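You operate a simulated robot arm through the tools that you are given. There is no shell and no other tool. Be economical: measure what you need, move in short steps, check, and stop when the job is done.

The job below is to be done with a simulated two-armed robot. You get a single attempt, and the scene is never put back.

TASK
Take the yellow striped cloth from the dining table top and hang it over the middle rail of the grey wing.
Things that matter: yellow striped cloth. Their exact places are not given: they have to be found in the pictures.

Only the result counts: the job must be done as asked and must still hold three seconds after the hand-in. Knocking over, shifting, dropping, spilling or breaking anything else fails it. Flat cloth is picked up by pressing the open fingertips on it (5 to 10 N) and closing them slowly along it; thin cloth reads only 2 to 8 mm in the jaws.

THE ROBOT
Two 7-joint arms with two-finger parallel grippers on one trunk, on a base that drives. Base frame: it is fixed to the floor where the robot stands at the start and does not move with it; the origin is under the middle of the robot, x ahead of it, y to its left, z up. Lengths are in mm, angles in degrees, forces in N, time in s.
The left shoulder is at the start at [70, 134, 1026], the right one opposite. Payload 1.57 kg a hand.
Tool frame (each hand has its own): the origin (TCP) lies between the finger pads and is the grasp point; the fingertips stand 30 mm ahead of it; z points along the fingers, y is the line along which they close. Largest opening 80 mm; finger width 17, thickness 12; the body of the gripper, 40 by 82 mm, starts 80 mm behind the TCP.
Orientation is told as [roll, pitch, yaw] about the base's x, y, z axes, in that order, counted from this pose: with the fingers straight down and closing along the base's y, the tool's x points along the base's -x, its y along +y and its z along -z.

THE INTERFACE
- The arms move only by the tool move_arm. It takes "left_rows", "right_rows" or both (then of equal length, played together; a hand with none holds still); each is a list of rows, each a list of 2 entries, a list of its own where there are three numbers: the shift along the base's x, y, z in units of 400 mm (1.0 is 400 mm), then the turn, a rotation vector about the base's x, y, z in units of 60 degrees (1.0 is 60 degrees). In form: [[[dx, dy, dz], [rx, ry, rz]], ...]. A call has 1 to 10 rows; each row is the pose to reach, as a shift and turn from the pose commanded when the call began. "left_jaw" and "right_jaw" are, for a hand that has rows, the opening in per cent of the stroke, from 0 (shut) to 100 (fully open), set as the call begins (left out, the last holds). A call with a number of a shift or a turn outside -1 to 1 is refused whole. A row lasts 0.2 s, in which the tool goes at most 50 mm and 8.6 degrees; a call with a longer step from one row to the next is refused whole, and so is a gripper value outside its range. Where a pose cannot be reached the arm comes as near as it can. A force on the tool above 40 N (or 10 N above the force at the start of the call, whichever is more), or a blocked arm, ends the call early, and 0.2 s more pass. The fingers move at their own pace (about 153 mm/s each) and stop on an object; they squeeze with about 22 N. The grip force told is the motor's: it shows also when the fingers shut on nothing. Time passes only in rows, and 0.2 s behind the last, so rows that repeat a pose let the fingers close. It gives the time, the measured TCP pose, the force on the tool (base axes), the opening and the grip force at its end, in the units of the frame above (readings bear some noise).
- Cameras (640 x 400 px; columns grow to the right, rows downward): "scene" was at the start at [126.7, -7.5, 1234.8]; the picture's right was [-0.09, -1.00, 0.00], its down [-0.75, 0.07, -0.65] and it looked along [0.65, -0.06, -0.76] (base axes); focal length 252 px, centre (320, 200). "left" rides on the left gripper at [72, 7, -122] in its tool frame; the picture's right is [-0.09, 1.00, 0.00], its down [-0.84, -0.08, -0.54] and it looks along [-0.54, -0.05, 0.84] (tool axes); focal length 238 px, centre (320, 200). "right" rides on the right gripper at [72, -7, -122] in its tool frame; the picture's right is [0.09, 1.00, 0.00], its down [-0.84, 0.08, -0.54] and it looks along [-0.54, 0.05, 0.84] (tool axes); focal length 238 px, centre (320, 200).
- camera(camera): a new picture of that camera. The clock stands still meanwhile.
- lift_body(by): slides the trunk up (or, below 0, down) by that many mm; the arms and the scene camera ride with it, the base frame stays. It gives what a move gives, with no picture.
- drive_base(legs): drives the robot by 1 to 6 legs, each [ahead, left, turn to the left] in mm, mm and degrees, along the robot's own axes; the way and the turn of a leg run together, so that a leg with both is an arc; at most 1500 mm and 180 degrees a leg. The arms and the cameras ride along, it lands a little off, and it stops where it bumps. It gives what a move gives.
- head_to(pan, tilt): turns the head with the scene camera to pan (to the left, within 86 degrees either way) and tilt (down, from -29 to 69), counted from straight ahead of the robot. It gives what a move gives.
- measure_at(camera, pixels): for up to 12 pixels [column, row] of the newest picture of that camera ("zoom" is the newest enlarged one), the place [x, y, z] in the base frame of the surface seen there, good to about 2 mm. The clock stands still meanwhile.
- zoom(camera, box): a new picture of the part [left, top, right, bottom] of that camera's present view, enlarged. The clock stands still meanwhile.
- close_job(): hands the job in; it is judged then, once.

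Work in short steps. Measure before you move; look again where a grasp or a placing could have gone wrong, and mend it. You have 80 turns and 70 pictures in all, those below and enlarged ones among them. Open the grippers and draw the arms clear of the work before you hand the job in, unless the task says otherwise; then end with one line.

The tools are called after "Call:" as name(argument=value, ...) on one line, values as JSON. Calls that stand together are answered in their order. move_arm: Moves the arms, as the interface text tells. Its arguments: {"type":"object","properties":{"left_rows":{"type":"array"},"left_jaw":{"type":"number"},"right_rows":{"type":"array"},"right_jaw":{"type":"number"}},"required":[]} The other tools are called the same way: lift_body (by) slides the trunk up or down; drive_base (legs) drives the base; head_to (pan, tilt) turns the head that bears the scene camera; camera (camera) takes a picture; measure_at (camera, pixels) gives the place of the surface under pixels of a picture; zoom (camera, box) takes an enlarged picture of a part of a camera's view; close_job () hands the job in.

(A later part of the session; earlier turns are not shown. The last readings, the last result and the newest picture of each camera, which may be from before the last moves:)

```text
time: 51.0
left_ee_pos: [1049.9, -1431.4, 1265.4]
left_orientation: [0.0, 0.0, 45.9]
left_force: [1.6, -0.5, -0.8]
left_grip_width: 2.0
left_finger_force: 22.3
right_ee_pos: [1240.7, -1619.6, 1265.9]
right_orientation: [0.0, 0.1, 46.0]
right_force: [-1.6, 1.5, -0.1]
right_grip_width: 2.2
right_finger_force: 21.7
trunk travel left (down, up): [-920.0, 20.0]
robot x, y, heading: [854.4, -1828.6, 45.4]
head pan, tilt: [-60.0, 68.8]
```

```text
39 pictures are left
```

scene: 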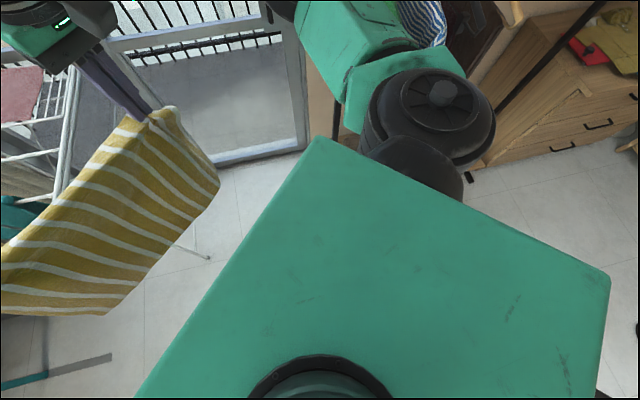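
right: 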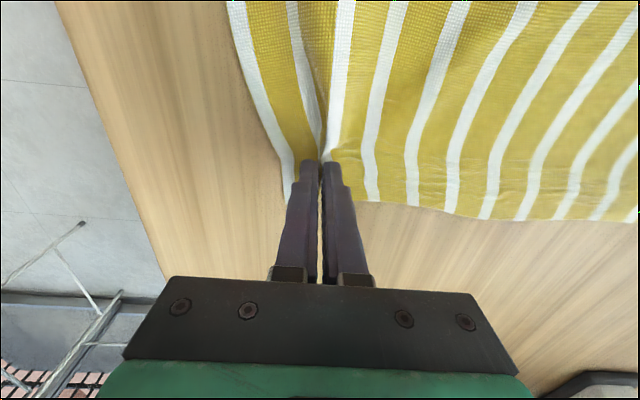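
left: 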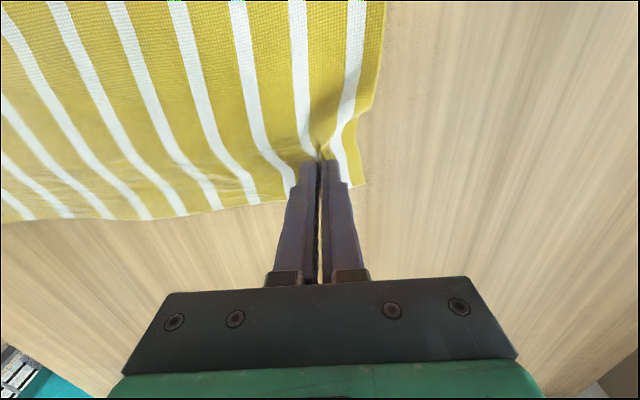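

Call:
measure_at(camera="scene", pixels=[[320, 140], [602, 278], [480, 110], [440, 90], [400, 60]])

Call:
head_to(pan=0, tilt=69)

Call:
camera(camera="scene")

```text
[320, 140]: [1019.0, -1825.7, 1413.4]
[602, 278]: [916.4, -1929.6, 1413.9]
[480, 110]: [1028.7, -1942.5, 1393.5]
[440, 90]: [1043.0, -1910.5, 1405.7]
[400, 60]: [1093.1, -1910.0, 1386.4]
```

```text
time: 52.3
left_ee_pos: [1049.7, -1432.4, 1263.7]
left_orientation: [0.0, 0.0, 45.9]
left_force: [1.9, -1.0, -0.7]
left_grip_width: 2.0
left_finger_force: 22.3
right_ee_pos: [1241.1, -1618.7, 1266.1]
right_orientation: [0.0, 0.0, 46.0]
right_force: [-1.8, 1.8, 0.0]
right_grip_width: 2.5
right_finger_force: 22.1
trunk travel left (down, up): [-920.0, 20.0]
robot x, y, heading: [856.0, -1829.8, 45.8]
head pan, tilt: [0.0, 68.8]
```

```text
38 pictures are left
```

scene: 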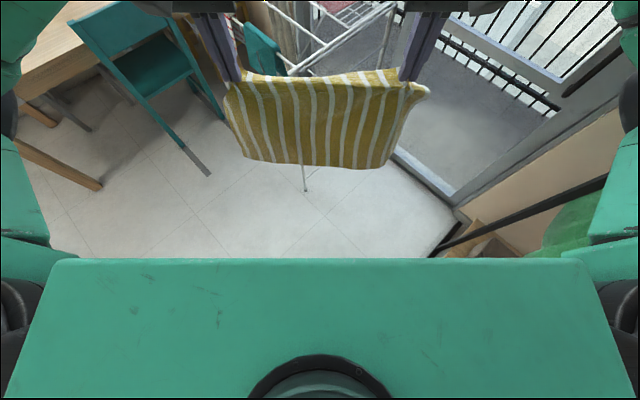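

The base seems about ±250 mm. I turn to heading 90°, drive to y≈−1700, then strafe along the wing; the cloth's bottom (z≈1015) stays above the rack top (940).

Call:
drive_base(legs=[[0, 0, 44.2], [125, 0, 0], [0, -450, 0]])

Call:
head_to(pan=-15, tilt=45)

Call:
camera(camera="scene")

```text
time: 58.0
left_ee_pos: [1153.7, -1272.8, 1265.1]
left_orientation: [-0.1, 0.0, 91.4]
left_force: [1.5, 0.4, 0.0]
left_grip_width: 2.1
left_finger_force: 22.5
right_ee_pos: [1422.3, -1268.3, 1266.0]
right_orientation: [-0.1, -0.1, 91.3]
right_force: [-0.4, -0.2, 1.0]
right_grip_width: 2.4
right_finger_force: 22.4
trunk travel left (down, up): [-920.0, 20.0]
robot x, y, heading: [1300.3, -1690.7, 91.1]
head pan, tilt: [0.0, 68.8]
```

```text
time: 58.8
left_ee_pos: [1156.6, -1274.1, 1265.0]
left_orientation: [0.0, 0.0, 91.3]
left_force: [2.6, -0.4, 0.0]
left_grip_width: 2.2
left_finger_force: 22.1
right_ee_pos: [1423.8, -1267.9, 1265.2]
right_orientation: [-0.1, 0.0, 91.4]
right_force: [-1.3, 0.0, 0.2]
right_grip_width: 2.1
right_finger_force: 21.9
trunk travel left (down, up): [-920.0, 20.0]
robot x, y, heading: [1301.0, -1693.2, 91.3]
head pan, tilt: [-15.0, 45.0]
```

```text
37 pictures are left
```

scene: 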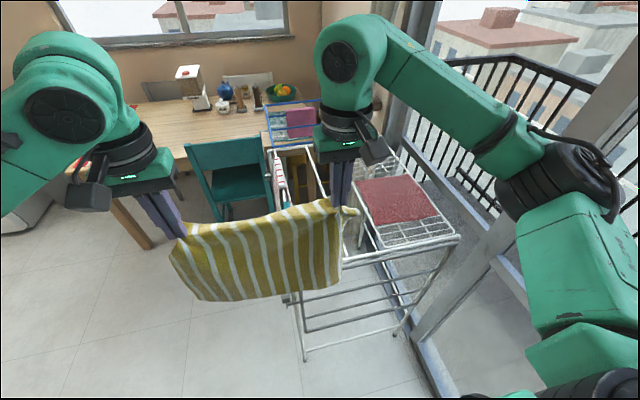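

Clear so far. I check the right elbow's clearance to the door frame.

Call:
measure_at(camera="scene", pixels=[[600, 160], [610, 210], [560, 150], [618, 185], [490, 265], [420, 330], [630, 180], [570, 230]])

```text
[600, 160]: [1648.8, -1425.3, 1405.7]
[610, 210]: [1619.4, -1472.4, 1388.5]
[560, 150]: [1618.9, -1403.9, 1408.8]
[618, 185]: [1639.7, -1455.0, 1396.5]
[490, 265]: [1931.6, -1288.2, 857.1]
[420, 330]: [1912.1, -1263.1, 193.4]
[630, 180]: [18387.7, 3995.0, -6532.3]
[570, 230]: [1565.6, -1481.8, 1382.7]
```

The elbow reaches 350 mm right of the robot axis and the door frame is at x≈1912, so I will stop near x=1500. I back off 70 mm, then pitch both hands 60° forward at this height.

Call:
drive_base(legs=[[-65, 0, -1.2]])

Call:
move_arm(left_rows=[[[0, 0, 0], [0.125, 0, 0]], [[0, 0, 0], [0.25, 0, 0]], [[0, 0, 0], [0.375, 0, 0]], [[0, 0, 0], [0.5, 0, 0]], [[0, 0, 0], [0.625, 0, 0]], [[0, 0, 0], [0.75, 0, 0]], [[0, 0, 0], [0.875, 0, 0]], [[0, 0, 0], [1, 0, 0]], [[0, 0, 0], [1, 0, 0]]], right_rows=[[[0, 0, 0], [0.125, 0, 0]], [[0, 0, 0], [0.25, 0, 0]], [[0, 0, 0], [0.375, 0, 0]], [[0, 0, 0], [0.5, 0, 0]], [[0, 0, 0], [0.625, 0, 0]], [[0, 0, 0], [0.75, 0, 0]], [[0, 0, 0], [0.875, 0, 0]], [[0, 0, 0], [1, 0, 0]], [[0, 0, 0], [1, 0, 0]]])

Call:
camera(camera="scene")

```text
time: 59.8
left_ee_pos: [1164.6, -1326.0, 1260.1]
left_orientation: [-0.1, 0.6, 90.1]
left_force: [2.7, 1.7, 0.0]
left_grip_width: 2.1
left_finger_force: 21.5
right_ee_pos: [1432.8, -1325.6, 1261.8]
right_orientation: [0.0, 0.5, 90.1]
right_force: [-1.3, 0.3, -0.6]
right_grip_width: 2.1
right_finger_force: 21.8
trunk travel left (down, up): [-920.0, 20.0]
robot x, y, heading: [1302.4, -1754.4, 90.2]
head pan, tilt: [-15.0, 45.0]
```

```text
time: 62.0
left_ee_pos: [1156.9, -1335.2, 1260.4]
left_orientation: [27.1, -57.8, 68.0]
left_force: [2.3, -1.1, 0.8]
left_grip_width: 2.1
left_finger_force: 22.2
left hand out of reach, approached as far as the arm can: row 5, 6, 7, 8, 9
right_ee_pos: [1418.5, -1337.8, 1267.1]
right_orientation: [-0.3, -57.8, 92.5]
right_force: [-1.0, -0.7, -0.9]
right_grip_width: 2.7
right_finger_force: 21.7
right hand out of reach, approached as far as the arm can: row 8
trunk travel left (down, up): [-920.0, 20.0]
robot x, y, heading: [1298.8, -1760.9, 89.9]
head pan, tilt: [-15.0, 45.0]
stopped in row 9 (left hand): the arm was blocked; the commanded pose is now the measured one
```

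```text
36 pictures are left
```

scene: 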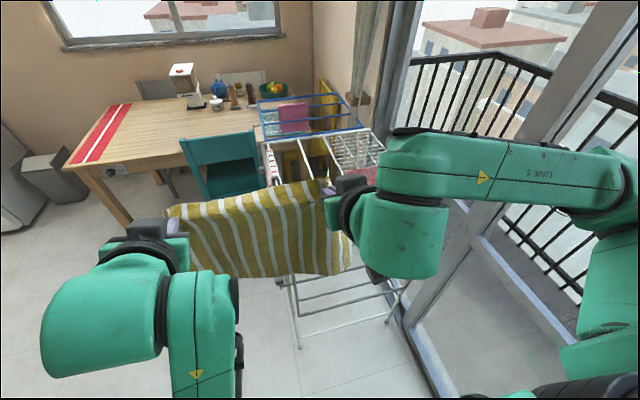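

The wrists lack room this close; the left came out rolled. Reaching 90 mm further ahead gives room, so I move both hands +y and correct the left hand's orientation.

Call:
move_arm(left_rows=[[[0, 0.1, 0.01], [0, 0, 0]], [[0, 0.2, 0.01], [0, 0, 0]], [[0, 0.22, 0.01], [-0.003, -0.1, -0.01]], [[0, 0.22, 0.01], [-0.006, -0.2, -0.02]], [[0, 0.22, 0.01], [-0.007, -0.225, -0.023]]], right_rows=[[[0, 0.1, 0], [0, 0, 0]], [[0, 0.2, 0], [0, 0, 0]], [[0, 0.22, 0], [0.037, 0, -0.04]], [[0, 0.22, 0], [0.037, 0, -0.04]], [[0, 0.22, 0], [0.037, 0, -0.04]]])

Call:
camera(camera="scene")

```text
time: 63.1
left_ee_pos: [1129.5, -1246.7, 1253.4]
left_orientation: [20.5, -58.1, 74.2]
left_force: [15.5, -0.1, 0.6]
left_grip_width: 2.0
left_finger_force: 21.9
right_ee_pos: [1413.9, -1251.3, 1266.7]
right_orientation: [0.3, -60.0, 90.6]
right_force: [-15.5, 0.7, -1.2]
right_grip_width: 2.4
right_finger_force: 21.9
trunk travel left (down, up): [-920.0, 20.0]
robot x, y, heading: [1297.9, -1755.3, 89.9]
head pan, tilt: [-15.0, 45.0]
stopped in row 5 (left hand): the arm was blocked; the commanded pose is now the measured one
```

```text
35 pictures are left
```

scene: 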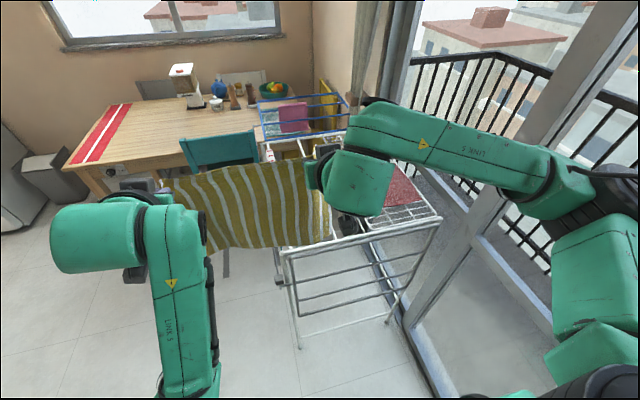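

The left wrist seems to sit at a joint limit and the cloth is stretched (15 N). I bring the left hand 22 mm inward and unwind its pitch to about −30° with zero roll.

Call:
move_arm(left_rows=[[[0.04, 0, 0.01], [0, 0, 0]], [[0.055, 0, 0.02], [-0.12, -0.05, 0]], [[0.055, 0, 0.03], [-0.24, -0.1, -0.01]], [[0.055, 0, 0.03], [-0.36, -0.15, -0.02]], [[0.055, 0, 0.03], [-0.46, -0.18, -0.03]], [[0.055, 0, 0.03], [-0.46, -0.18, -0.03]]])

```text
time: 64.5
left_ee_pos: [1131.1, -1223.1, 1241.5]
left_orientation: [2.1, -32.0, 88.3]
left_force: [17.1, -1.6, 2.2]
left_grip_width: 2.1
left_finger_force: 22.2
left hand out of reach, approached as far as the arm can: row 5, 6
right_ee_pos: [1416.5, -1249.7, 1266.3]
right_orientation: [0.2, -59.9, 90.5]
right_force: [-17.4, 1.2, -2.7]
right_grip_width: 2.4
right_finger_force: 22.8
trunk travel left (down, up): [-920.0, 20.0]
robot x, y, heading: [1300.9, -1758.0, 89.9]
head pan, tilt: [-15.0, 45.0]
```

The left stays short of its target and the cloth is still tight; I ease the right hand 25 mm toward the left and nudge the left again.

Call:
move_arm(left_rows=[[[0, -0.03, 0.03], [0, 0, 0]], [[0, -0.06, 0.06], [0, 0, 0]], [[0, -0.06, 0.06], [0, 0, 0]]], right_rows=[[[-0.03, 0, 0], [0, 0, 0]], [[-0.06, 0, 0], [0, 0, 0]], [[-0.06, 0, 0], [0, 0, 0]]])

Call:
camera(camera="scene")

```text
time: 65.3
left_ee_pos: [1131.2, -1221.9, 1244.4]
left_orientation: [1.7, -32.2, 88.8]
left_force: [-0.1, 0.0, 0.5]
left_grip_width: 2.0
left_finger_force: 21.9
left hand out of reach, approached as far as the arm can: row 1, 2, 3
right_ee_pos: [1393.3, -1249.9, 1266.2]
right_orientation: [0.0, -60.1, 90.5]
right_force: [0.9, 0.6, 0.1]
right_grip_width: 2.2
right_finger_force: 22.3
trunk travel left (down, up): [-920.0, 20.0]
robot x, y, heading: [1300.8, -1758.3, 90.3]
head pan, tilt: [-15.0, 45.0]
```

```text
34 pictures are left
```

scene: 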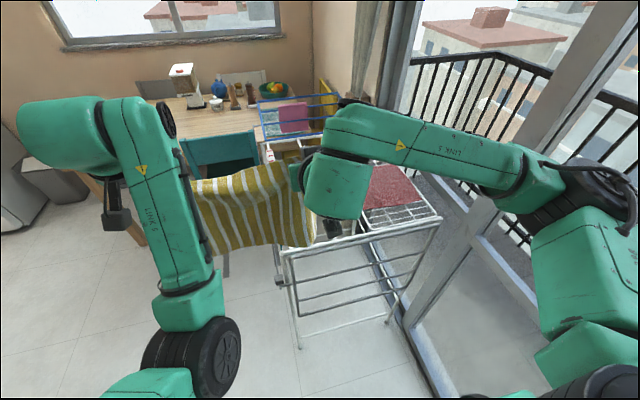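

The left arm has slipped into an awkward elbow-in configuration. I unwind it: rotate the left tool back to straight down at its present place.

Call:
move_arm(left_rows=[[[0, 0, 0], [-0.11, 0, 0]], [[0, 0, 0], [-0.22, 0, 0]], [[0, 0, 0], [-0.33, 0, 0]], [[0, 0, 0], [-0.44, 0, 0]], [[0, 0, 0], [-0.533, -0.02, 0.03]], [[0, 0, 0], [-0.533, -0.02, 0.03]]])

Call:
camera(camera="scene")

```text
time: 66.7
left_ee_pos: [1148.4, -1184.5, 1248.0]
left_orientation: [-2.4, 0.1, 90.3]
left_force: [1.1, 0.1, 0.0]
left_grip_width: 2.0
left_finger_force: 22.2
left hand out of reach, approached as far as the arm can: row 1, 2, 3, 4, 5, 6
right_ee_pos: [1391.8, -1249.0, 1265.4]
right_orientation: [-0.1, -60.1, 90.6]
right_force: [0.5, -0.6, 0.7]
right_grip_width: 2.3
right_finger_force: 21.8
trunk travel left (down, up): [-920.0, 20.0]
robot x, y, heading: [1299.9, -1757.3, 90.1]
head pan, tilt: [-15.0, 45.0]
```

```text
33 pictures are left
```

scene: 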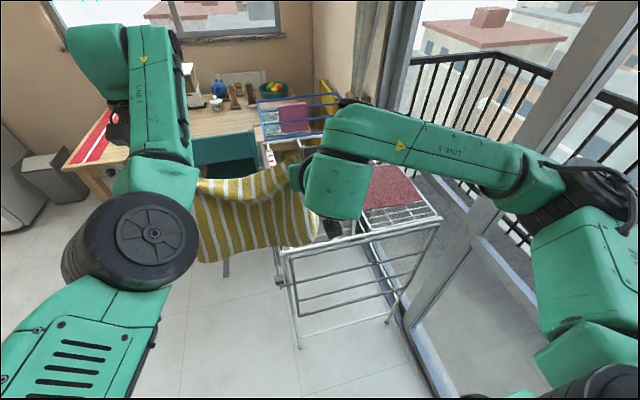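

The left tool is straight down again, though the elbow is oddly placed. I draw the left hand back toward the robot in line with the earlier good pose.

Call:
move_arm(left_rows=[[[0, -0.06, 0], [0, 0, 0]], [[0, -0.12, 0], [0, 0, 0]], [[0, -0.18, 0], [0, 0, 0]], [[0, -0.24, 0], [0, 0, 0]], [[0, -0.3, 0], [0, 0, 0]], [[0, -0.36, 0], [0, 0, 0]], [[0, -0.36, 0], [0, 0, 0]]], right_rows=[[[0, -0.03, 0], [0, 0, 0]], [[0, -0.06, 0], [0, 0, 0]], [[0, -0.09, 0], [-0.12, 0, 0]], [[0, -0.12, 0], [-0.24, 0, 0]], [[0, -0.15, 0], [-0.36, 0, 0]], [[0, -0.2, 0], [-0.48, 0, 0]], [[0, -0.2, 0], [-0.6, 0, 0]]])

Call:
camera(camera="scene")

```text
time: 68.3
left_ee_pos: [1130.9, -1187.3, 1256.1]
left_orientation: [-2.5, 0.1, 90.2]
left_force: [16.4, -9.3, 1.0]
left_grip_width: 2.1
left_finger_force: 21.7
left hand out of reach, approached as far as the arm can: row 1, 2, 3, 4, 5, 6, 7
right_ee_pos: [1389.1, -1329.1, 1266.6]
right_orientation: [0.5, -24.0, 90.2]
right_force: [-16.6, 9.1, -1.1]
right_grip_width: 2.5
right_finger_force: 22.0
trunk travel left (down, up): [-920.0, 20.0]
robot x, y, heading: [1299.1, -1756.5, 90.1]
head pan, tilt: [-15.0, 45.0]
```

```text
32 pictures are left
```

scene: 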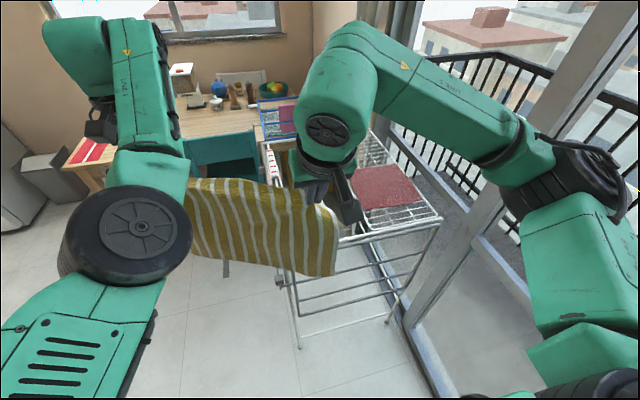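

The left arm is caught in a bad configuration and the cloth is tight again. I ease the right hand forward, then drive left into free space to sort the arm out.

Call:
move_arm(right_rows=[[[-0.02, 0.1, 0], [0, 0, 0]], [[-0.02, 0.2, 0], [0, 0, 0]], [[-0.02, 0.28, 0], [0, 0, 0]]])

Call:
drive_base(legs=[[0, 500, 0]])

```text
time: 69.1
left_ee_pos: [1129.7, -1186.8, 1255.8]
left_orientation: [-2.3, 0.0, 90.4]
left_force: [-0.6, 0.5, 0.0]
left_grip_width: 2.0
left_finger_force: 22.2
right_ee_pos: [1383.8, -1217.6, 1264.3]
right_orientation: [0.2, -24.0, 90.3]
right_force: [-0.4, -0.2, 0.6]
right_grip_width: 2.1
right_finger_force: 22.1
trunk travel left (down, up): [-920.0, 20.0]
robot x, y, heading: [1300.8, -1757.4, 90.2]
head pan, tilt: [-15.0, 45.0]
```

```text
time: 72.0
left_ee_pos: [633.1, -1194.7, 1256.0]
left_orientation: [-2.3, 0.0, 91.3]
left_force: [-0.2, -0.6, 0.4]
left_grip_width: 2.1
left_finger_force: 21.4
right_ee_pos: [886.3, -1221.8, 1266.1]
right_orientation: [0.4, -24.0, 91.0]
right_force: [-0.4, 0.1, -0.3]
right_grip_width: 1.8
right_finger_force: 22.1
trunk travel left (down, up): [-920.0, 20.0]
robot x, y, heading: [807.6, -1762.8, 91.0]
head pan, tilt: [-15.0, 45.0]
```

In free space now at (808,−1763). I first bring the left hand's commanded pose back to where it actually is.

Call:
move_arm(left_rows=[[[0, 0.11, -0.02], [0, 0, 0]], [[0, 0.22, -0.04], [0, 0, 0]], [[-0.02, 0.33, -0.06], [0, 0, 0]], [[-0.04, 0.44, -0.08], [0, 0, 0]], [[-0.04, 0.55, -0.09], [0, 0, 0]], [[-0.04, 0.55, -0.09], [0, 0, 0]]])

```text
time: 73.4
left_ee_pos: [609.9, -1159.4, 1206.6]
left_orientation: [-2.5, 0.0, 91.2]
left_force: [9.3, -1.4, 2.4]
left_grip_width: 2.0
left_finger_force: 21.8
left hand out of reach, approached as far as the arm can: row 1, 2, 3, 4, 5, 6
right_ee_pos: [883.7, -1221.3, 1265.1]
right_orientation: [0.3, -24.1, 91.1]
right_force: [-9.6, 2.7, -2.4]
right_grip_width: 2.2
right_finger_force: 22.3
trunk travel left (down, up): [-920.0, 20.0]
robot x, y, heading: [812.2, -1760.1, 91.0]
head pan, tilt: [-15.0, 45.0]
```

Call:
head_to(pan=20, tilt=45)

Call:
camera(camera="scene")

```text
time: 74.4
left_ee_pos: [609.6, -1160.2, 1206.6]
left_orientation: [-2.4, -0.1, 91.2]
left_force: [10.4, -1.9, 2.6]
left_grip_width: 1.9
left_finger_force: 21.8
right_ee_pos: [884.0, -1222.4, 1265.1]
right_orientation: [0.3, -24.0, 91.1]
right_force: [-10.5, 1.5, -2.5]
right_grip_width: 2.1
right_finger_force: 21.9
trunk travel left (down, up): [-920.0, 20.0]
robot x, y, heading: [809.5, -1764.7, 91.0]
head pan, tilt: [20.0, 45.0]
```

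```text
31 pictures are left
```

scene: 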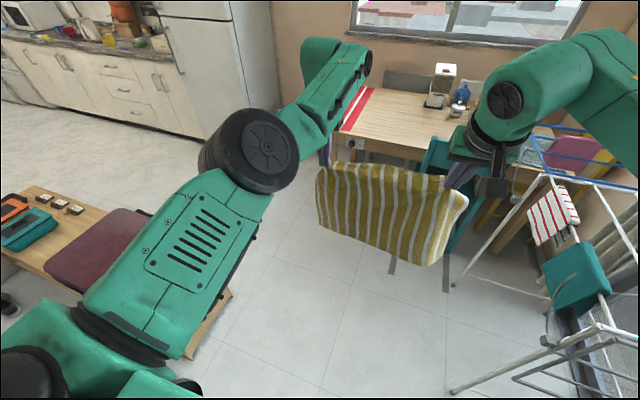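

The left arm is extended with its wrist at a limit for a downward tool, but pitching it forward should suit this configuration at a long reach (which the insertion needs anyway). I pitch the left forward 60° here and the right by 36° more, easing the tension.

Call:
move_arm(left_rows=[[[0, 0, 0], [0.12, 0, 0]], [[0, 0, 0], [0.24, 0, 0]], [[0, 0, 0], [0.36, 0, 0]], [[0, 0, 0], [0.48, 0, 0]], [[0, 0, 0], [0.6, 0, 0]], [[0, 0, 0], [0.72, 0, 0]], [[0, 0, 0], [0.84, 0, 0]], [[0, 0, 0], [0.96, 0, 0]], [[0, 0, 0], [1, 0, 0]], [[0, 0, 0], [1, 0, 0]]], right_rows=[[[-0.03, 0, 0], [0.0, 0, 0]], [[-0.05, 0.02, 0], [0.12, 0, 0]], [[-0.05, 0.04, 0], [0.24, 0, 0]], [[-0.05, 0.06, 0], [0.36, 0, 0]], [[-0.05, 0.06, 0], [0.48, 0, 0]], [[-0.05, 0.06, 0], [0.6, 0, 0]], [[-0.05, 0.06, 0], [0.6, 0, 0]], [[-0.05, 0.06, 0], [0.6, 0, 0]], [[-0.05, 0.06, 0], [0.6, 0, 0]], [[-0.05, 0.06, 0], [0.6, 0, 0]]])

Call:
camera(camera="scene")

```text
time: 76.2
left_ee_pos: [578.3, -1156.5, 1296.7]
left_orientation: [4.6, -68.2, 86.7]
left_force: [14.9, -2.3, -1.7]
left_grip_width: 2.1
left_finger_force: 22.5
left hand out of reach, approached as far as the arm can: row 1
right_ee_pos: [861.4, -1199.3, 1267.0]
right_orientation: [-0.6, -60.4, 92.2]
right_force: [-13.8, 2.3, 0.9]
right_grip_width: 2.1
right_finger_force: 22.1
trunk travel left (down, up): [-920.0, 20.0]
robot x, y, heading: [807.5, -1759.4, 91.0]
head pan, tilt: [20.0, 45.0]
stopped in row 9 (left hand): the arm was blocked; the commanded pose is now the measured one
```

```text
30 pictures are left
```

scene: 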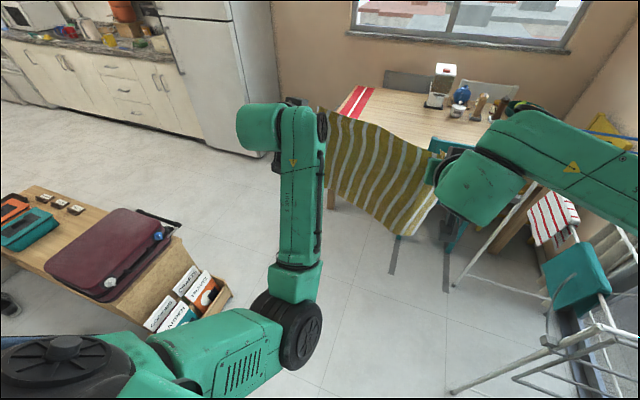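

The left now reports about [5, −68, 87], close to what I want, and the command is reset. I move the left hand 35 mm to the right to slacken the cloth and level heights.

Call:
move_arm(left_rows=[[[0.04, -0.02, -0.02], [0, 0, 0]], [[0.08, -0.05, -0.05], [0, 0, 0]], [[0.08, -0.08, -0.07], [0, 0, 0]], [[0.08, -0.08, -0.07], [0, 0, 0]]])

```text
time: 77.0
left_ee_pos: [592.2, -1180.6, 1355.9]
left_orientation: [16.9, -77.4, 76.5]
left_force: [11.9, -0.7, -4.7]
left_grip_width: 2.2
left_finger_force: 22.1
right_ee_pos: [860.8, -1197.8, 1267.1]
right_orientation: [-0.2, -60.5, 92.2]
right_force: [-13.9, -0.5, 5.0]
right_grip_width: 2.1
right_finger_force: 22.0
trunk travel left (down, up): [-920.0, 20.0]
robot x, y, heading: [806.5, -1762.2, 91.1]
head pan, tilt: [20.0, 45.0]
stopped in row 3 (left hand): the arm was blocked; the commanded pose is now the measured one
```

The left arm moved up rather than down, so its elbow is still in the wrong branch. I bring both hands back toward the nearer pose where the branch split happened, so that I can unwind the left from there.

Call:
move_arm(left_rows=[[[0.036, -0.08, -0.05], [0, 0, 0]], [[0.072, -0.16, -0.1], [0, 0, 0]], [[0.108, -0.23, -0.15], [0, 0, 0]], [[0.144, -0.31, -0.2], [0, 0, 0]], [[0.18, -0.387, -0.24], [0, 0, 0]], [[0.18, -0.387, -0.24], [0, 0, 0]]], right_rows=[[[0.02, -0.07, 0], [0, 0, 0]], [[0.04, -0.14, 0], [0, 0, 0]], [[0.07, -0.21, 0], [0, 0, 0]], [[0.1, -0.28, 0], [0, 0, 0]], [[0.125, -0.35, 0], [0, 0, 0]], [[0.125, -0.35, 0], [0, 0, 0]]])

Call:
camera(camera="scene")

```text
time: 77.7
left_ee_pos: [609.8, -1251.2, 1442.7]
left_orientation: [127.5, -84.6, -31.6]
left_force: [0.5, -0.5, -0.6]
left_grip_width: 0.1
left_finger_force: 21.1
right_ee_pos: [881.6, -1251.9, 1270.8]
right_orientation: [-0.6, -60.6, 91.7]
right_force: [1.9, -0.9, -0.6]
right_grip_width: 2.1
right_finger_force: 21.9
trunk travel left (down, up): [-920.0, 20.0]
robot x, y, heading: [808.2, -1762.4, 90.8]
head pan, tilt: [20.0, 45.0]
stopped in row 2 (left hand): the arm was blocked; the commanded pose is now the measured one
```

```text
29 pictures are left
```

scene: 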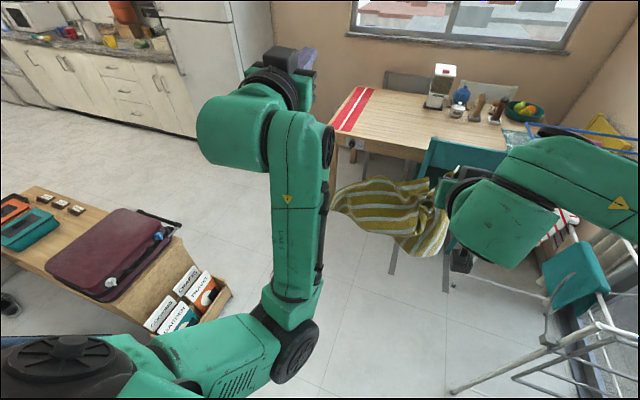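

The left hand lost the cloth; the right still holds its corner (2.1 mm). The left arm is now free, so I unwind it with larger moves: outward, down and tool pointing down.

Call:
move_arm(left_rows=[[[-0.05, 0, -0.05], [-0.1, 0, 0]], [[-0.1, 0, -0.1], [-0.2, 0, 0]], [[-0.15, 0, -0.15], [-0.3, 0, 0]], [[-0.2, 0, -0.2], [-0.4, 0, 0]], [[-0.25, 0, -0.25], [-0.5, 0, 0]], [[-0.3, 0, -0.3], [-0.6, 0, 0]], [[-0.3, 0, -0.35], [-0.7, 0, 0]], [[-0.3, 0, -0.4], [-0.8, 0, 0]], [[-0.3, 0, -0.45], [-0.9, 0, 0]], [[-0.3, 0, -0.5], [-1, 0, 0]]])

Call:
camera(camera="scene")

```text
time: 79.8
left_ee_pos: [488.1, -1244.1, 1237.6]
left_orientation: [8.3, -32.2, 85.1]
left_force: [-0.2, 0.2, 0.2]
left_grip_width: 0.0
left_finger_force: 21.2
right_ee_pos: [880.7, -1246.5, 1268.7]
right_orientation: [-0.7, -60.3, 91.8]
right_force: [0.2, 0.1, -0.7]
right_grip_width: 1.8
right_finger_force: 22.1
trunk travel left (down, up): [-920.0, 20.0]
robot x, y, heading: [807.0, -1759.1, 90.9]
head pan, tilt: [20.0, 45.0]
```

```text
28 pictures are left
```

scene: 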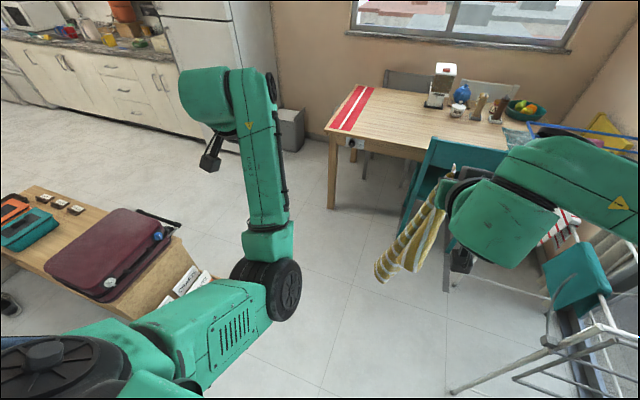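

The left arm obeys again but with the elbow still inward. I stretch it low and far with the tool down, to let the elbow come over.

Call:
move_arm(left_rows=[[[0, 0.02, -0.1], [-0.1, -0.03, 0]], [[0, 0.04, -0.2], [-0.2, -0.06, 0]], [[0, 0.06, -0.3], [-0.3, -0.08, 0]], [[0, 0.08, -0.4], [-0.4, -0.1, 0.03]], [[0, 0.1, -0.5], [-0.53, -0.12, 0.05]], [[0, 0.14, -0.6], [-0.53, -0.12, 0.05]], [[0, 0.18, -0.68], [-0.53, -0.12, 0.05]], [[0, 0.18, -0.68], [-0.53, -0.12, 0.05]]])

Call:
camera(camera="scene")

```text
time: 81.7
left_ee_pos: [489.8, -1188.7, 973.3]
left_orientation: [-0.5, -1.0, 90.7]
left_force: [-0.1, 1.0, 0.5]
left_grip_width: 0.0
left_finger_force: 20.8
left hand out of reach, approached as far as the arm can: row 7, 8
right_ee_pos: [879.5, -1247.1, 1268.2]
right_orientation: [-0.9, -60.3, 92.0]
right_force: [-0.2, 0.2, -0.3]
right_grip_width: 2.0
right_finger_force: 21.7
trunk travel left (down, up): [-920.0, 20.0]
robot x, y, heading: [809.9, -1761.1, 91.0]
head pan, tilt: [20.0, 45.0]
```

```text
27 pictures are left
```

scene: 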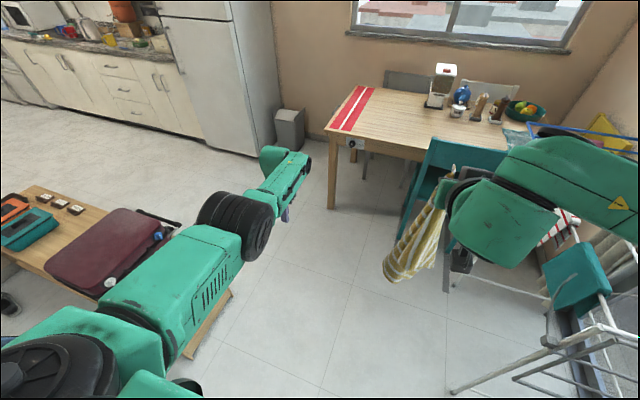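

The arm is near straight now. I retract it toward the natural start-like pose and see which way the elbow goes.

Call:
move_arm(left_rows=[[[0.0, -0.1, 0.0], [0, 0, 0]], [[0.05, -0.2, 0.02], [0, 0, 0]], [[0.1, -0.3, 0.05], [0, 0, 0]], [[0.17, -0.38, 0.1], [0, 0, 0]], [[0.25, -0.42, 0.16], [0, 0, 0]], [[0.31, -0.42, 0.24], [0, 0, 0]], [[0.31, -0.42, 0.3], [0, 0, 0]], [[0.31, -0.42, 0.3], [0, 0, 0]]])

Call:
camera(camera="scene")

```text
time: 83.5
left_ee_pos: [489.6, -1189.0, 973.7]
left_orientation: [-0.5, -0.7, 90.8]
left_force: [-0.1, 0.4, -0.3]
left_grip_width: 0.0
left_finger_force: 21.5
left hand out of reach, approached as far as the arm can: row 1, 2, 3, 4, 5, 6, 7, 8
right_ee_pos: [879.3, -1246.2, 1268.3]
right_orientation: [-0.8, -60.3, 91.9]
right_force: [0.3, -0.5, 0.1]
right_grip_width: 2.1
right_finger_force: 22.3
trunk travel left (down, up): [-920.0, 20.0]
robot x, y, heading: [805.8, -1760.3, 90.8]
head pan, tilt: [20.0, 45.0]
```

```text
26 pictures are left
```

scene: 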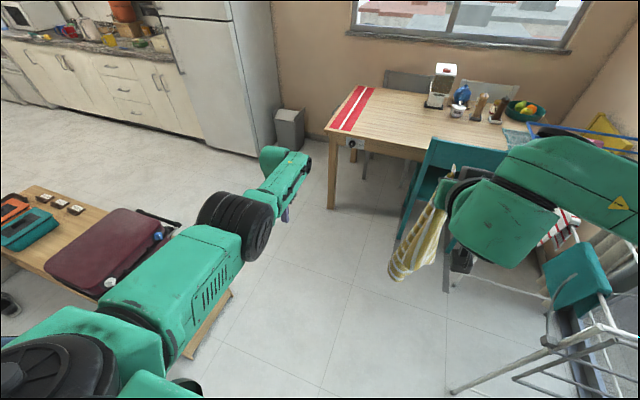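

The solver is stuck at a wrist limit. The slip began when pitching at the nearer pose, so I go to that same pose (pitch 58°, roll 27°) and will unwind from there; there is no cloth in this hand to worry about.

Call:
move_arm(left_rows=[[[0.0, 0, 0.05], [0.107, 0.025, -0.013]], [[0.03, 0, 0.1], [0.215, 0.05, -0.025]], [[0.05, 0, 0.15], [0.322, 0.075, -0.038]], [[0.07, 0, 0.2], [0.43, 0.1, -0.05]], [[0.09, 0, 0.25], [0.537, 0.125, -0.063]], [[0.11, 0, 0.3], [0.645, 0.15, -0.075]], [[0.13, 0.01, 0.35], [0.752, 0.175, -0.088]], [[0.133, 0.015, 0.4], [0.86, 0.2, -0.1]], [[0.133, 0.015, 0.435], [0.967, 0.225, -0.113]], [[0.133, 0.015, 0.435], [0.967, 0.225, -0.113]]])

Call:
camera(camera="scene")

```text
time: 85.5
left_ee_pos: [511.6, -1161.8, 1247.3]
left_orientation: [43.3, -62.7, 56.5]
left_force: [-0.1, 0.0, -0.6]
left_grip_width: 0.2
left_finger_force: 21.3
left hand out of reach, approached as far as the arm can: row 1
right_ee_pos: [879.5, -1248.8, 1268.7]
right_orientation: [-0.9, -60.5, 91.9]
right_force: [-0.6, -0.2, -0.1]
right_grip_width: 1.9
right_finger_force: 22.1
trunk travel left (down, up): [-920.0, 20.0]
robot x, y, heading: [807.9, -1761.5, 90.9]
head pan, tilt: [20.0, 45.0]
stopped in row 10 (left hand): the arm was blocked; the commanded pose is now the measured one
```

```text
25 pictures are left
```

scene: 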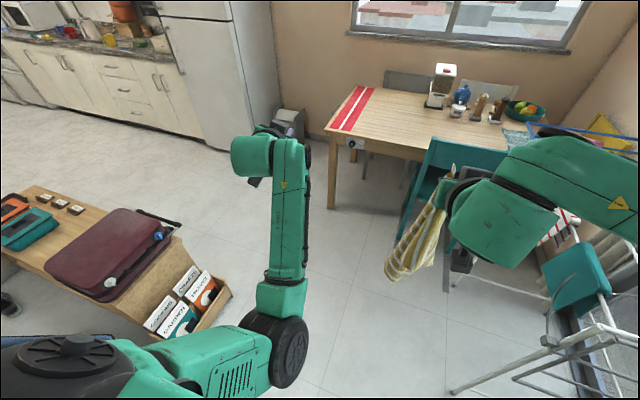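

Now the command is reset at the actual pose. I pull the left hand in toward (−142, 426) relative to the robot, then unpitch.

Call:
move_arm(left_rows=[[[0.04, -0.05, 0], [0, -0.02, 0]], [[0.08, -0.1, 0], [0, -0.04, 0]], [[0.13, -0.15, 0], [0, -0.06, 0]], [[0.18, -0.2, 0], [0, -0.08, 0]], [[0.23, -0.26, 0.01], [0, -0.1, 0]], [[0.28, -0.32, 0.02], [0, -0.13, 0]], [[0.33, -0.38, 0.03], [0, -0.13, 0]], [[0.385, -0.437, 0.03], [0, -0.13, 0]]])

Call:
camera(camera="scene")

```text
time: 86.2
left_ee_pos: [533.4, -1201.7, 1346.2]
left_orientation: [62.9, -71.1, 40.0]
left_force: [-0.3, 0.3, 0.1]
left_grip_width: 0.0
left_finger_force: 21.1
right_ee_pos: [879.6, -1246.9, 1269.3]
right_orientation: [-0.8, -60.3, 91.9]
right_force: [-1.6, 0.3, 0.1]
right_grip_width: 2.1
right_finger_force: 21.5
trunk travel left (down, up): [-920.0, 20.0]
robot x, y, heading: [807.4, -1759.7, 90.7]
head pan, tilt: [20.0, 45.0]
stopped in row 3 (left hand): the arm was blocked; the commanded pose is now the measured one
```

```text
24 pictures are left
```

scene: 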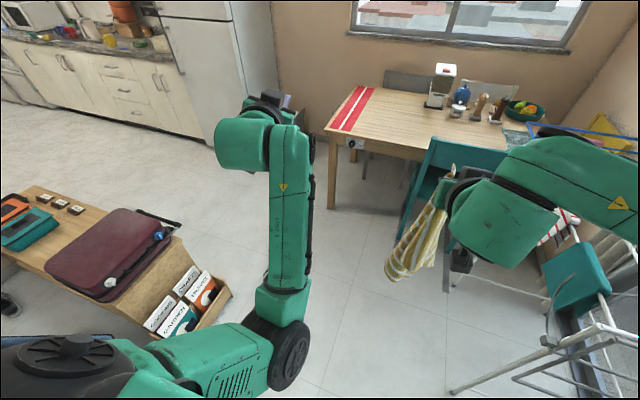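

The elbow blocks inward moves. I instead sweep the left hand far out to the left side and down, where the upper arm must swing outward.

Call:
move_arm(left_rows=[[[-0.1, 0, -0.04], [-0.12, 0, 0]], [[-0.2, 0, -0.08], [-0.25, 0, 0]], [[-0.3, -0.02, -0.12], [-0.37, 0, 0]], [[-0.4, -0.05, -0.16], [-0.5, 0, 0]], [[-0.5, -0.09, -0.2], [-0.6, 0, 0]], [[-0.58, -0.15, -0.24], [-0.7, 0, 0]], [[-0.65, -0.22, -0.28], [-0.8, 0, 0]], [[-0.7, -0.3, -0.32], [-0.9, 0, 0]], [[-0.74, -0.4, -0.36], [-1, 0, 0]], [[-0.76, -0.5, -0.4], [-1, 0, 0]]])

Call:
head_to(pan=45, tilt=45)

Call:
camera(camera="scene")

```text
time: 88.4
left_ee_pos: [232.9, -1403.3, 1187.3]
left_orientation: [18.8, -16.9, 75.1]
left_force: [0.6, 0.4, 1.2]
left_grip_width: 0.2
left_finger_force: 21.6
right_ee_pos: [879.5, -1249.2, 1269.4]
right_orientation: [-0.9, -60.6, 91.9]
right_force: [0.2, -0.7, -0.6]
right_grip_width: 2.1
right_finger_force: 22.0
trunk travel left (down, up): [-920.0, 20.0]
robot x, y, heading: [806.2, -1763.7, 91.0]
head pan, tilt: [20.0, 45.0]
```

```text
time: 89.3
left_ee_pos: [234.8, -1400.6, 1186.0]
left_orientation: [18.8, -16.8, 75.2]
left_force: [0.7, -0.5, 0.2]
left_grip_width: 0.0
left_finger_force: 21.4
right_ee_pos: [879.3, -1246.2, 1268.8]
right_orientation: [-0.9, -60.3, 92.0]
right_force: [0.4, -0.8, -0.6]
right_grip_width: 1.9
right_finger_force: 23.0
trunk travel left (down, up): [-920.0, 20.0]
robot x, y, heading: [806.4, -1760.3, 90.9]
head pan, tilt: [45.0, 45.0]
```

```text
23 pictures are left
```

scene: 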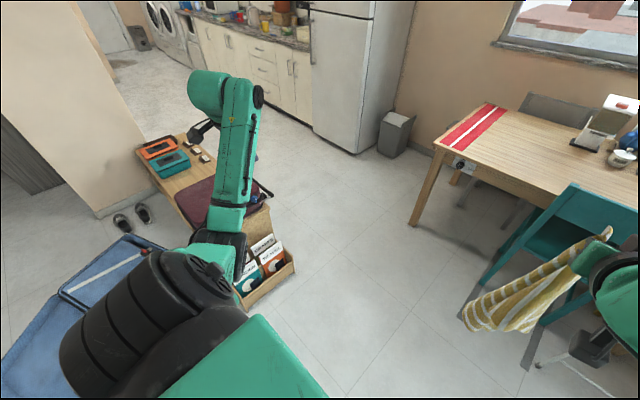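

The left arm moves freely here. I bring the hand low and near its own side with the tool straight down, hoping the elbow lifts outward.

Call:
move_arm(left_rows=[[[0.05, -0.03, -0.1], [-0.06, -0.05, 0.04]], [[0.1, -0.06, -0.2], [-0.12, -0.1, 0.08]], [[0.15, -0.09, -0.3], [-0.18, -0.15, 0.12]], [[0.2, -0.12, -0.4], [-0.24, -0.2, 0.16]], [[0.25, -0.15, -0.5], [-0.3, -0.25, 0.2]], [[0.3, -0.18, -0.6], [-0.35, -0.3, 0.25]], [[0.35, -0.2, -0.7], [-0.35, -0.3, 0.25]], [[0.4, -0.22, -0.78], [-0.35, -0.3, 0.25]], [[0.45, -0.24, -0.84], [-0.35, -0.3, 0.25]], [[0.48, -0.25, -0.86], [-0.35, -0.3, 0.25]]])

Call:
camera(camera="scene")

```text
time: 91.5
left_ee_pos: [424.8, -1500.2, 841.5]
left_orientation: [-1.2, 2.4, 93.1]
left_force: [0.2, -0.1, -0.3]
left_grip_width: 0.3
left_finger_force: 21.0
right_ee_pos: [879.8, -1246.8, 1268.7]
right_orientation: [-0.8, -60.4, 91.9]
right_force: [-0.2, 0.8, 0.6]
right_grip_width: 2.3
right_finger_force: 21.6
trunk travel left (down, up): [-920.0, 20.0]
robot x, y, heading: [810.0, -1764.1, 91.2]
head pan, tilt: [45.0, 45.0]
```

```text
22 pictures are left
```

scene: 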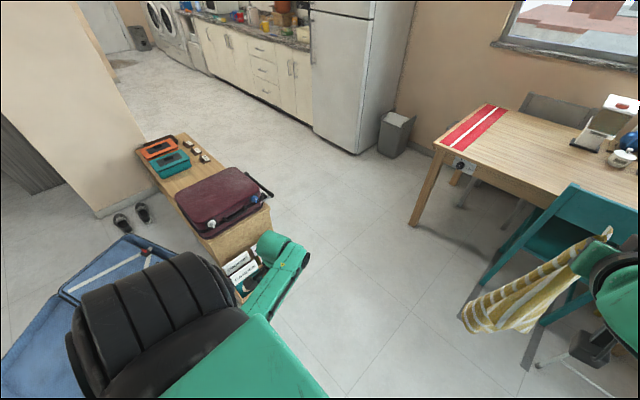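

Reached exactly. Now I bring the left hand up and forward toward the original carrying pose.

Call:
move_arm(left_rows=[[[0.05, 0.06, 0.05], [0, 0, 0]], [[0.1, 0.12, 0.1], [0, 0, 0]], [[0.16, 0.18, 0.15], [0, 0, 0]], [[0.22, 0.24, 0.2], [0, 0, 0]], [[0.28, 0.3, 0.25], [0, 0, 0]], [[0.33, 0.34, 0.33], [0, 0, 0]], [[0.36, 0.36, 0.43], [0, 0, 0]], [[0.36, 0.36, 0.54], [0, 0, 0]], [[0.36, 0.36, 0.65], [0, 0, 0]], [[0.36, 0.36, 0.75], [0, 0, 0]]])

Call:
head_to(pan=10, tilt=45)

Call:
camera(camera="scene")

```text
time: 93.3
left_ee_pos: [497.1, -1355.8, 1027.6]
left_orientation: [7.2, 2.0, 97.0]
left_force: [0.0, 0.2, 0.2]
left_grip_width: 0.0
left_finger_force: 21.4
left hand out of reach, approached as far as the arm can: row 8
right_ee_pos: [878.0, -1246.2, 1268.2]
right_orientation: [-1.1, -60.3, 92.1]
right_force: [0.4, 0.3, -1.0]
right_grip_width: 2.1
right_finger_force: 21.7
trunk travel left (down, up): [-920.0, 20.0]
robot x, y, heading: [812.7, -1762.8, 90.9]
head pan, tilt: [45.0, 45.0]
stopped in row 8 (left hand): the arm was blocked; the commanded pose is now the measured one
```

```text
time: 94.3
left_ee_pos: [498.3, -1356.9, 1027.7]
left_orientation: [7.3, 1.9, 96.7]
left_force: [0.4, -0.1, 0.4]
left_grip_width: 0.0
left_finger_force: 21.4
right_ee_pos: [880.8, -1247.2, 1269.0]
right_orientation: [-0.8, -60.4, 91.8]
right_force: [-0.1, 0.3, 0.6]
right_grip_width: 2.1
right_finger_force: 22.1
trunk travel left (down, up): [-920.0, 20.0]
robot x, y, heading: [806.5, -1759.4, 90.8]
head pan, tilt: [10.0, 45.0]
```

```text
21 pictures are left
```

scene: 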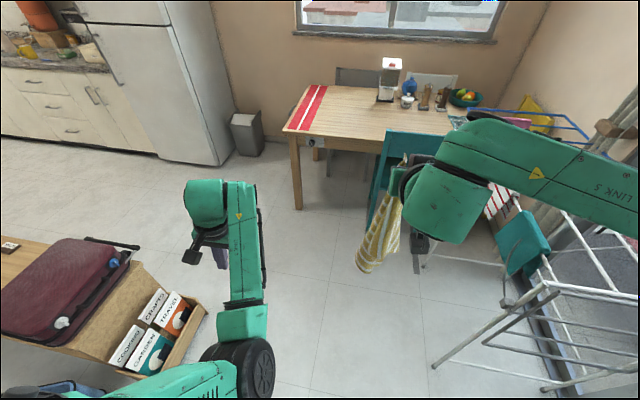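

The elbow is still inward. If the fingers point right (+x) the forearm must come from the left, forcing the elbow out, so I rotate the left tool that way while moving it slightly.

Call:
move_arm(left_rows=[[[0, 0, 0.0], [0, -0.12, 0]], [[0, 0, 0.0], [0, -0.24, 0]], [[0, 0, 0.0], [0, -0.36, 0]], [[0, 0, 0.0], [0, -0.48, 0]], [[0, 0, 0.0], [0, -0.6, 0]], [[0, 0, 0.0], [0, -0.72, 0]], [[0, 0, 0.0], [0, -0.84, 0]], [[0.03, 0, 0.0], [0, -0.96, 0]], [[0.08, 0, 0.0], [0, -1, 0]], [[0.1, 0, 0], [0, -1, 0]]])

Call:
move_arm(left_rows=[[[0.05, 0, 0.05], [0, -0.1, 0]], [[0.1, 0, 0.1], [0, -0.2, 0]], [[0.15, 0, 0.15], [0, -0.3, 0]], [[0.2, 0, 0.2], [0, -0.4, 0]], [[0.25, 0, 0.25], [0, -0.4, 0]], [[0.3, 0, 0.3], [0, -0.4, 0]], [[0.35, 0, 0.35], [0, -0.4, 0]], [[0.4, 0, 0.4], [0, -0.4, 0]]])

Call:
camera(camera="scene")

```text
time: 96.5
left_ee_pos: [540.2, -1359.5, 1027.8]
left_orientation: [-52.6, 6.9, 91.7]
left_force: [0.7, -0.1, -0.2]
left_grip_width: 0.1
left_finger_force: 21.4
right_ee_pos: [880.2, -1246.5, 1269.3]
right_orientation: [-0.9, -60.4, 91.8]
right_force: [0.2, 0.4, 0.5]
right_grip_width: 1.9
right_finger_force: 22.5
trunk travel left (down, up): [-920.0, 20.0]
robot x, y, heading: [808.6, -1761.6, 90.9]
head pan, tilt: [10.0, 45.0]
```

```text
time: 98.3
left_ee_pos: [701.1, -1360.3, 1188.7]
left_orientation: [-76.8, 7.0, 88.9]
left_force: [-0.8, 0.0, -0.1]
left_grip_width: 0.0
left_finger_force: 21.4
right_ee_pos: [881.9, -1248.3, 1269.3]
right_orientation: [-0.6, -60.5, 91.8]
right_force: [0.1, -0.6, -0.5]
right_grip_width: 2.3
right_finger_force: 21.6
trunk travel left (down, up): [-920.0, 20.0]
robot x, y, heading: [809.1, -1763.4, 90.8]
head pan, tilt: [10.0, 45.0]
```

```text
20 pictures are left
```

scene: 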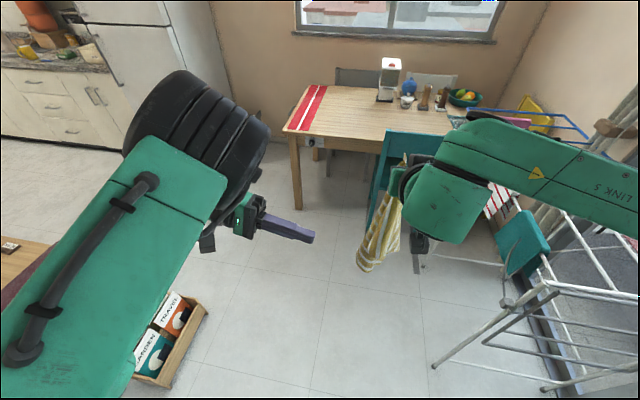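

The left hand reached exactly, with elbow out and fingers pointing right — the branch is repaired and it is well placed to re-grasp the cloth hanging from the right. I look closely at the cloth.

Call:
zoom(camera="scene", box=[330, 140, 450, 290])

Call:
camera(camera="left")

```text
2.67 times, centred on (390, 215) of scene
```

zoom: 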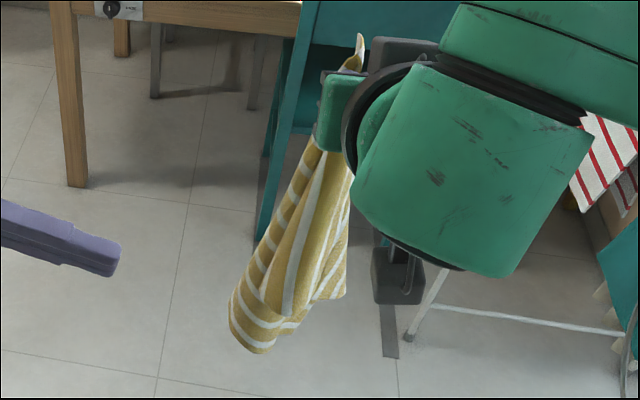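

```text
18 pictures are left
```

left: 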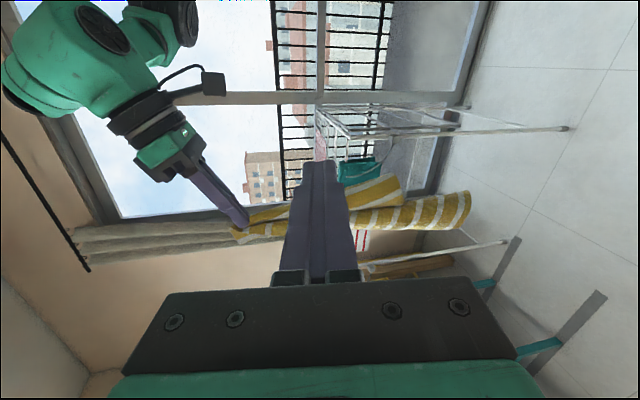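

Cloth hangs from the right pinch as two lobes. I measure the lobe tips and hems to tell the corners apart.

Call:
measure_at(camera="zoom", pixels=[[258, 348], [232, 312], [272, 312], [343, 296], [315, 297], [310, 175], [350, 210], [300, 250], [265, 260], [358, 45], [240, 330], [285, 325]])

Call:
zoom(camera="scene", box=[355, 190, 405, 280])

```text
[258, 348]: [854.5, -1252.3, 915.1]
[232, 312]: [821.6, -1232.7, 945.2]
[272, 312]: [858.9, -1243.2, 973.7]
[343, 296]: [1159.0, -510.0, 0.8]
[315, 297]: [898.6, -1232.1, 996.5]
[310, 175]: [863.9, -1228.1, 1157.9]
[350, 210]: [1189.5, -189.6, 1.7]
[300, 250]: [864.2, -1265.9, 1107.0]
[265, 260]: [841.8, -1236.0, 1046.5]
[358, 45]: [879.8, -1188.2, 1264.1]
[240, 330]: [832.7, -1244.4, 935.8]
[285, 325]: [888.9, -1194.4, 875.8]
```

```text
4.44 times, centred on (380, 235) of scene
```

zoom: 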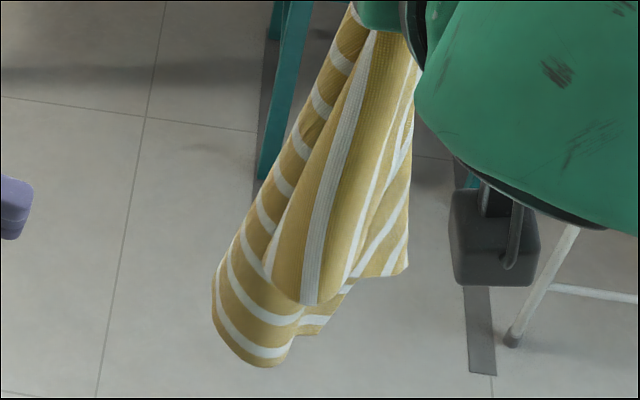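

The left silhouette (stripes cut across it) is the old top edge, and the lower-left tip at about (821,−1233,945) is exactly the lost corner (314 mm from the right pinch). I turn the left tool about its axis so it closes along y and bring it before that corner.

Call:
move_arm(left_rows=[[[-0.02, 0.03, -0.05], [0.12, 0, 0]], [[-0.04, 0.06, -0.1], [0.24, 0, 0]], [[-0.06, 0.09, -0.15], [0.36, 0, 0]], [[-0.06, 0.12, -0.2], [0.48, 0, 0]], [[-0.06, 0.15, -0.26], [0.6, 0, 0]], [[-0.06, 0.18, -0.32], [0.72, 0, 0]], [[-0.06, 0.22, -0.39], [0.84, 0, 0]], [[-0.06, 0.26, -0.46], [0.96, 0, 0]], [[-0.06, 0.31, -0.53], [1, 0, 0]], [[-0.06, 0.31, -0.57], [1, 0, 0]]], left_jaw=70)

Call:
move_arm(left_rows=[[[0, 0, 0], [0.12, 0, 0]], [[0, 0, 0], [0.24, 0, 0]], [[0, 0, 0], [0.36, 0, 0]], [[0, 0, 0], [0.48, 0, 0]], [[0, 0, 0], [0.48, 0, 0]]])

Call:
camera(camera="left")

```text
time: 100.5
left_ee_pos: [689.1, -1252.8, 988.6]
left_orientation: [-74.9, -52.9, 87.9]
left_force: [-0.2, -0.1, 0.3]
left_grip_width: 56.1
left_finger_force: 0.1
left hand out of reach, approached as far as the arm can: row 9, 10
right_ee_pos: [882.9, -1246.9, 1268.6]
right_orientation: [-0.6, -60.4, 91.8]
right_force: [0.5, 0.2, 0.6]
right_grip_width: 2.0
right_finger_force: 22.1
trunk travel left (down, up): [-920.0, 20.0]
robot x, y, heading: [811.7, -1763.4, 91.0]
head pan, tilt: [10.0, 45.0]
```

```text
time: 101.7
left_ee_pos: [689.2, -1250.8, 987.0]
left_orientation: [-68.2, -81.8, 81.4]
left_force: [0.1, -0.2, -0.2]
left_grip_width: 56.4
left_finger_force: 0.1
right_ee_pos: [879.2, -1246.8, 1268.8]
right_orientation: [-0.8, -60.4, 91.8]
right_force: [0.2, -0.2, 0.0]
right_grip_width: 2.1
right_finger_force: 22.0
trunk travel left (down, up): [-920.0, 20.0]
robot x, y, heading: [809.2, -1761.5, 90.9]
head pan, tilt: [10.0, 45.0]
```

```text
16 pictures are left
```

left: 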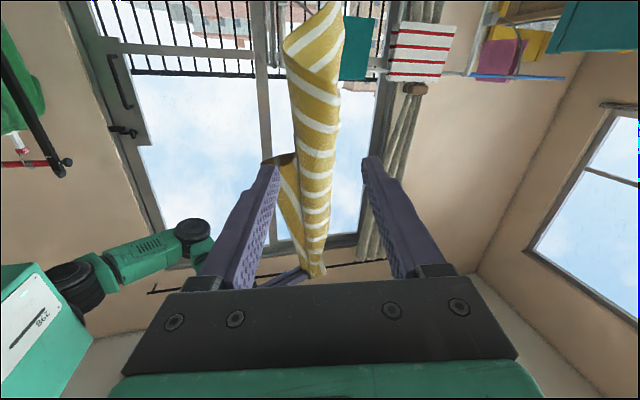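

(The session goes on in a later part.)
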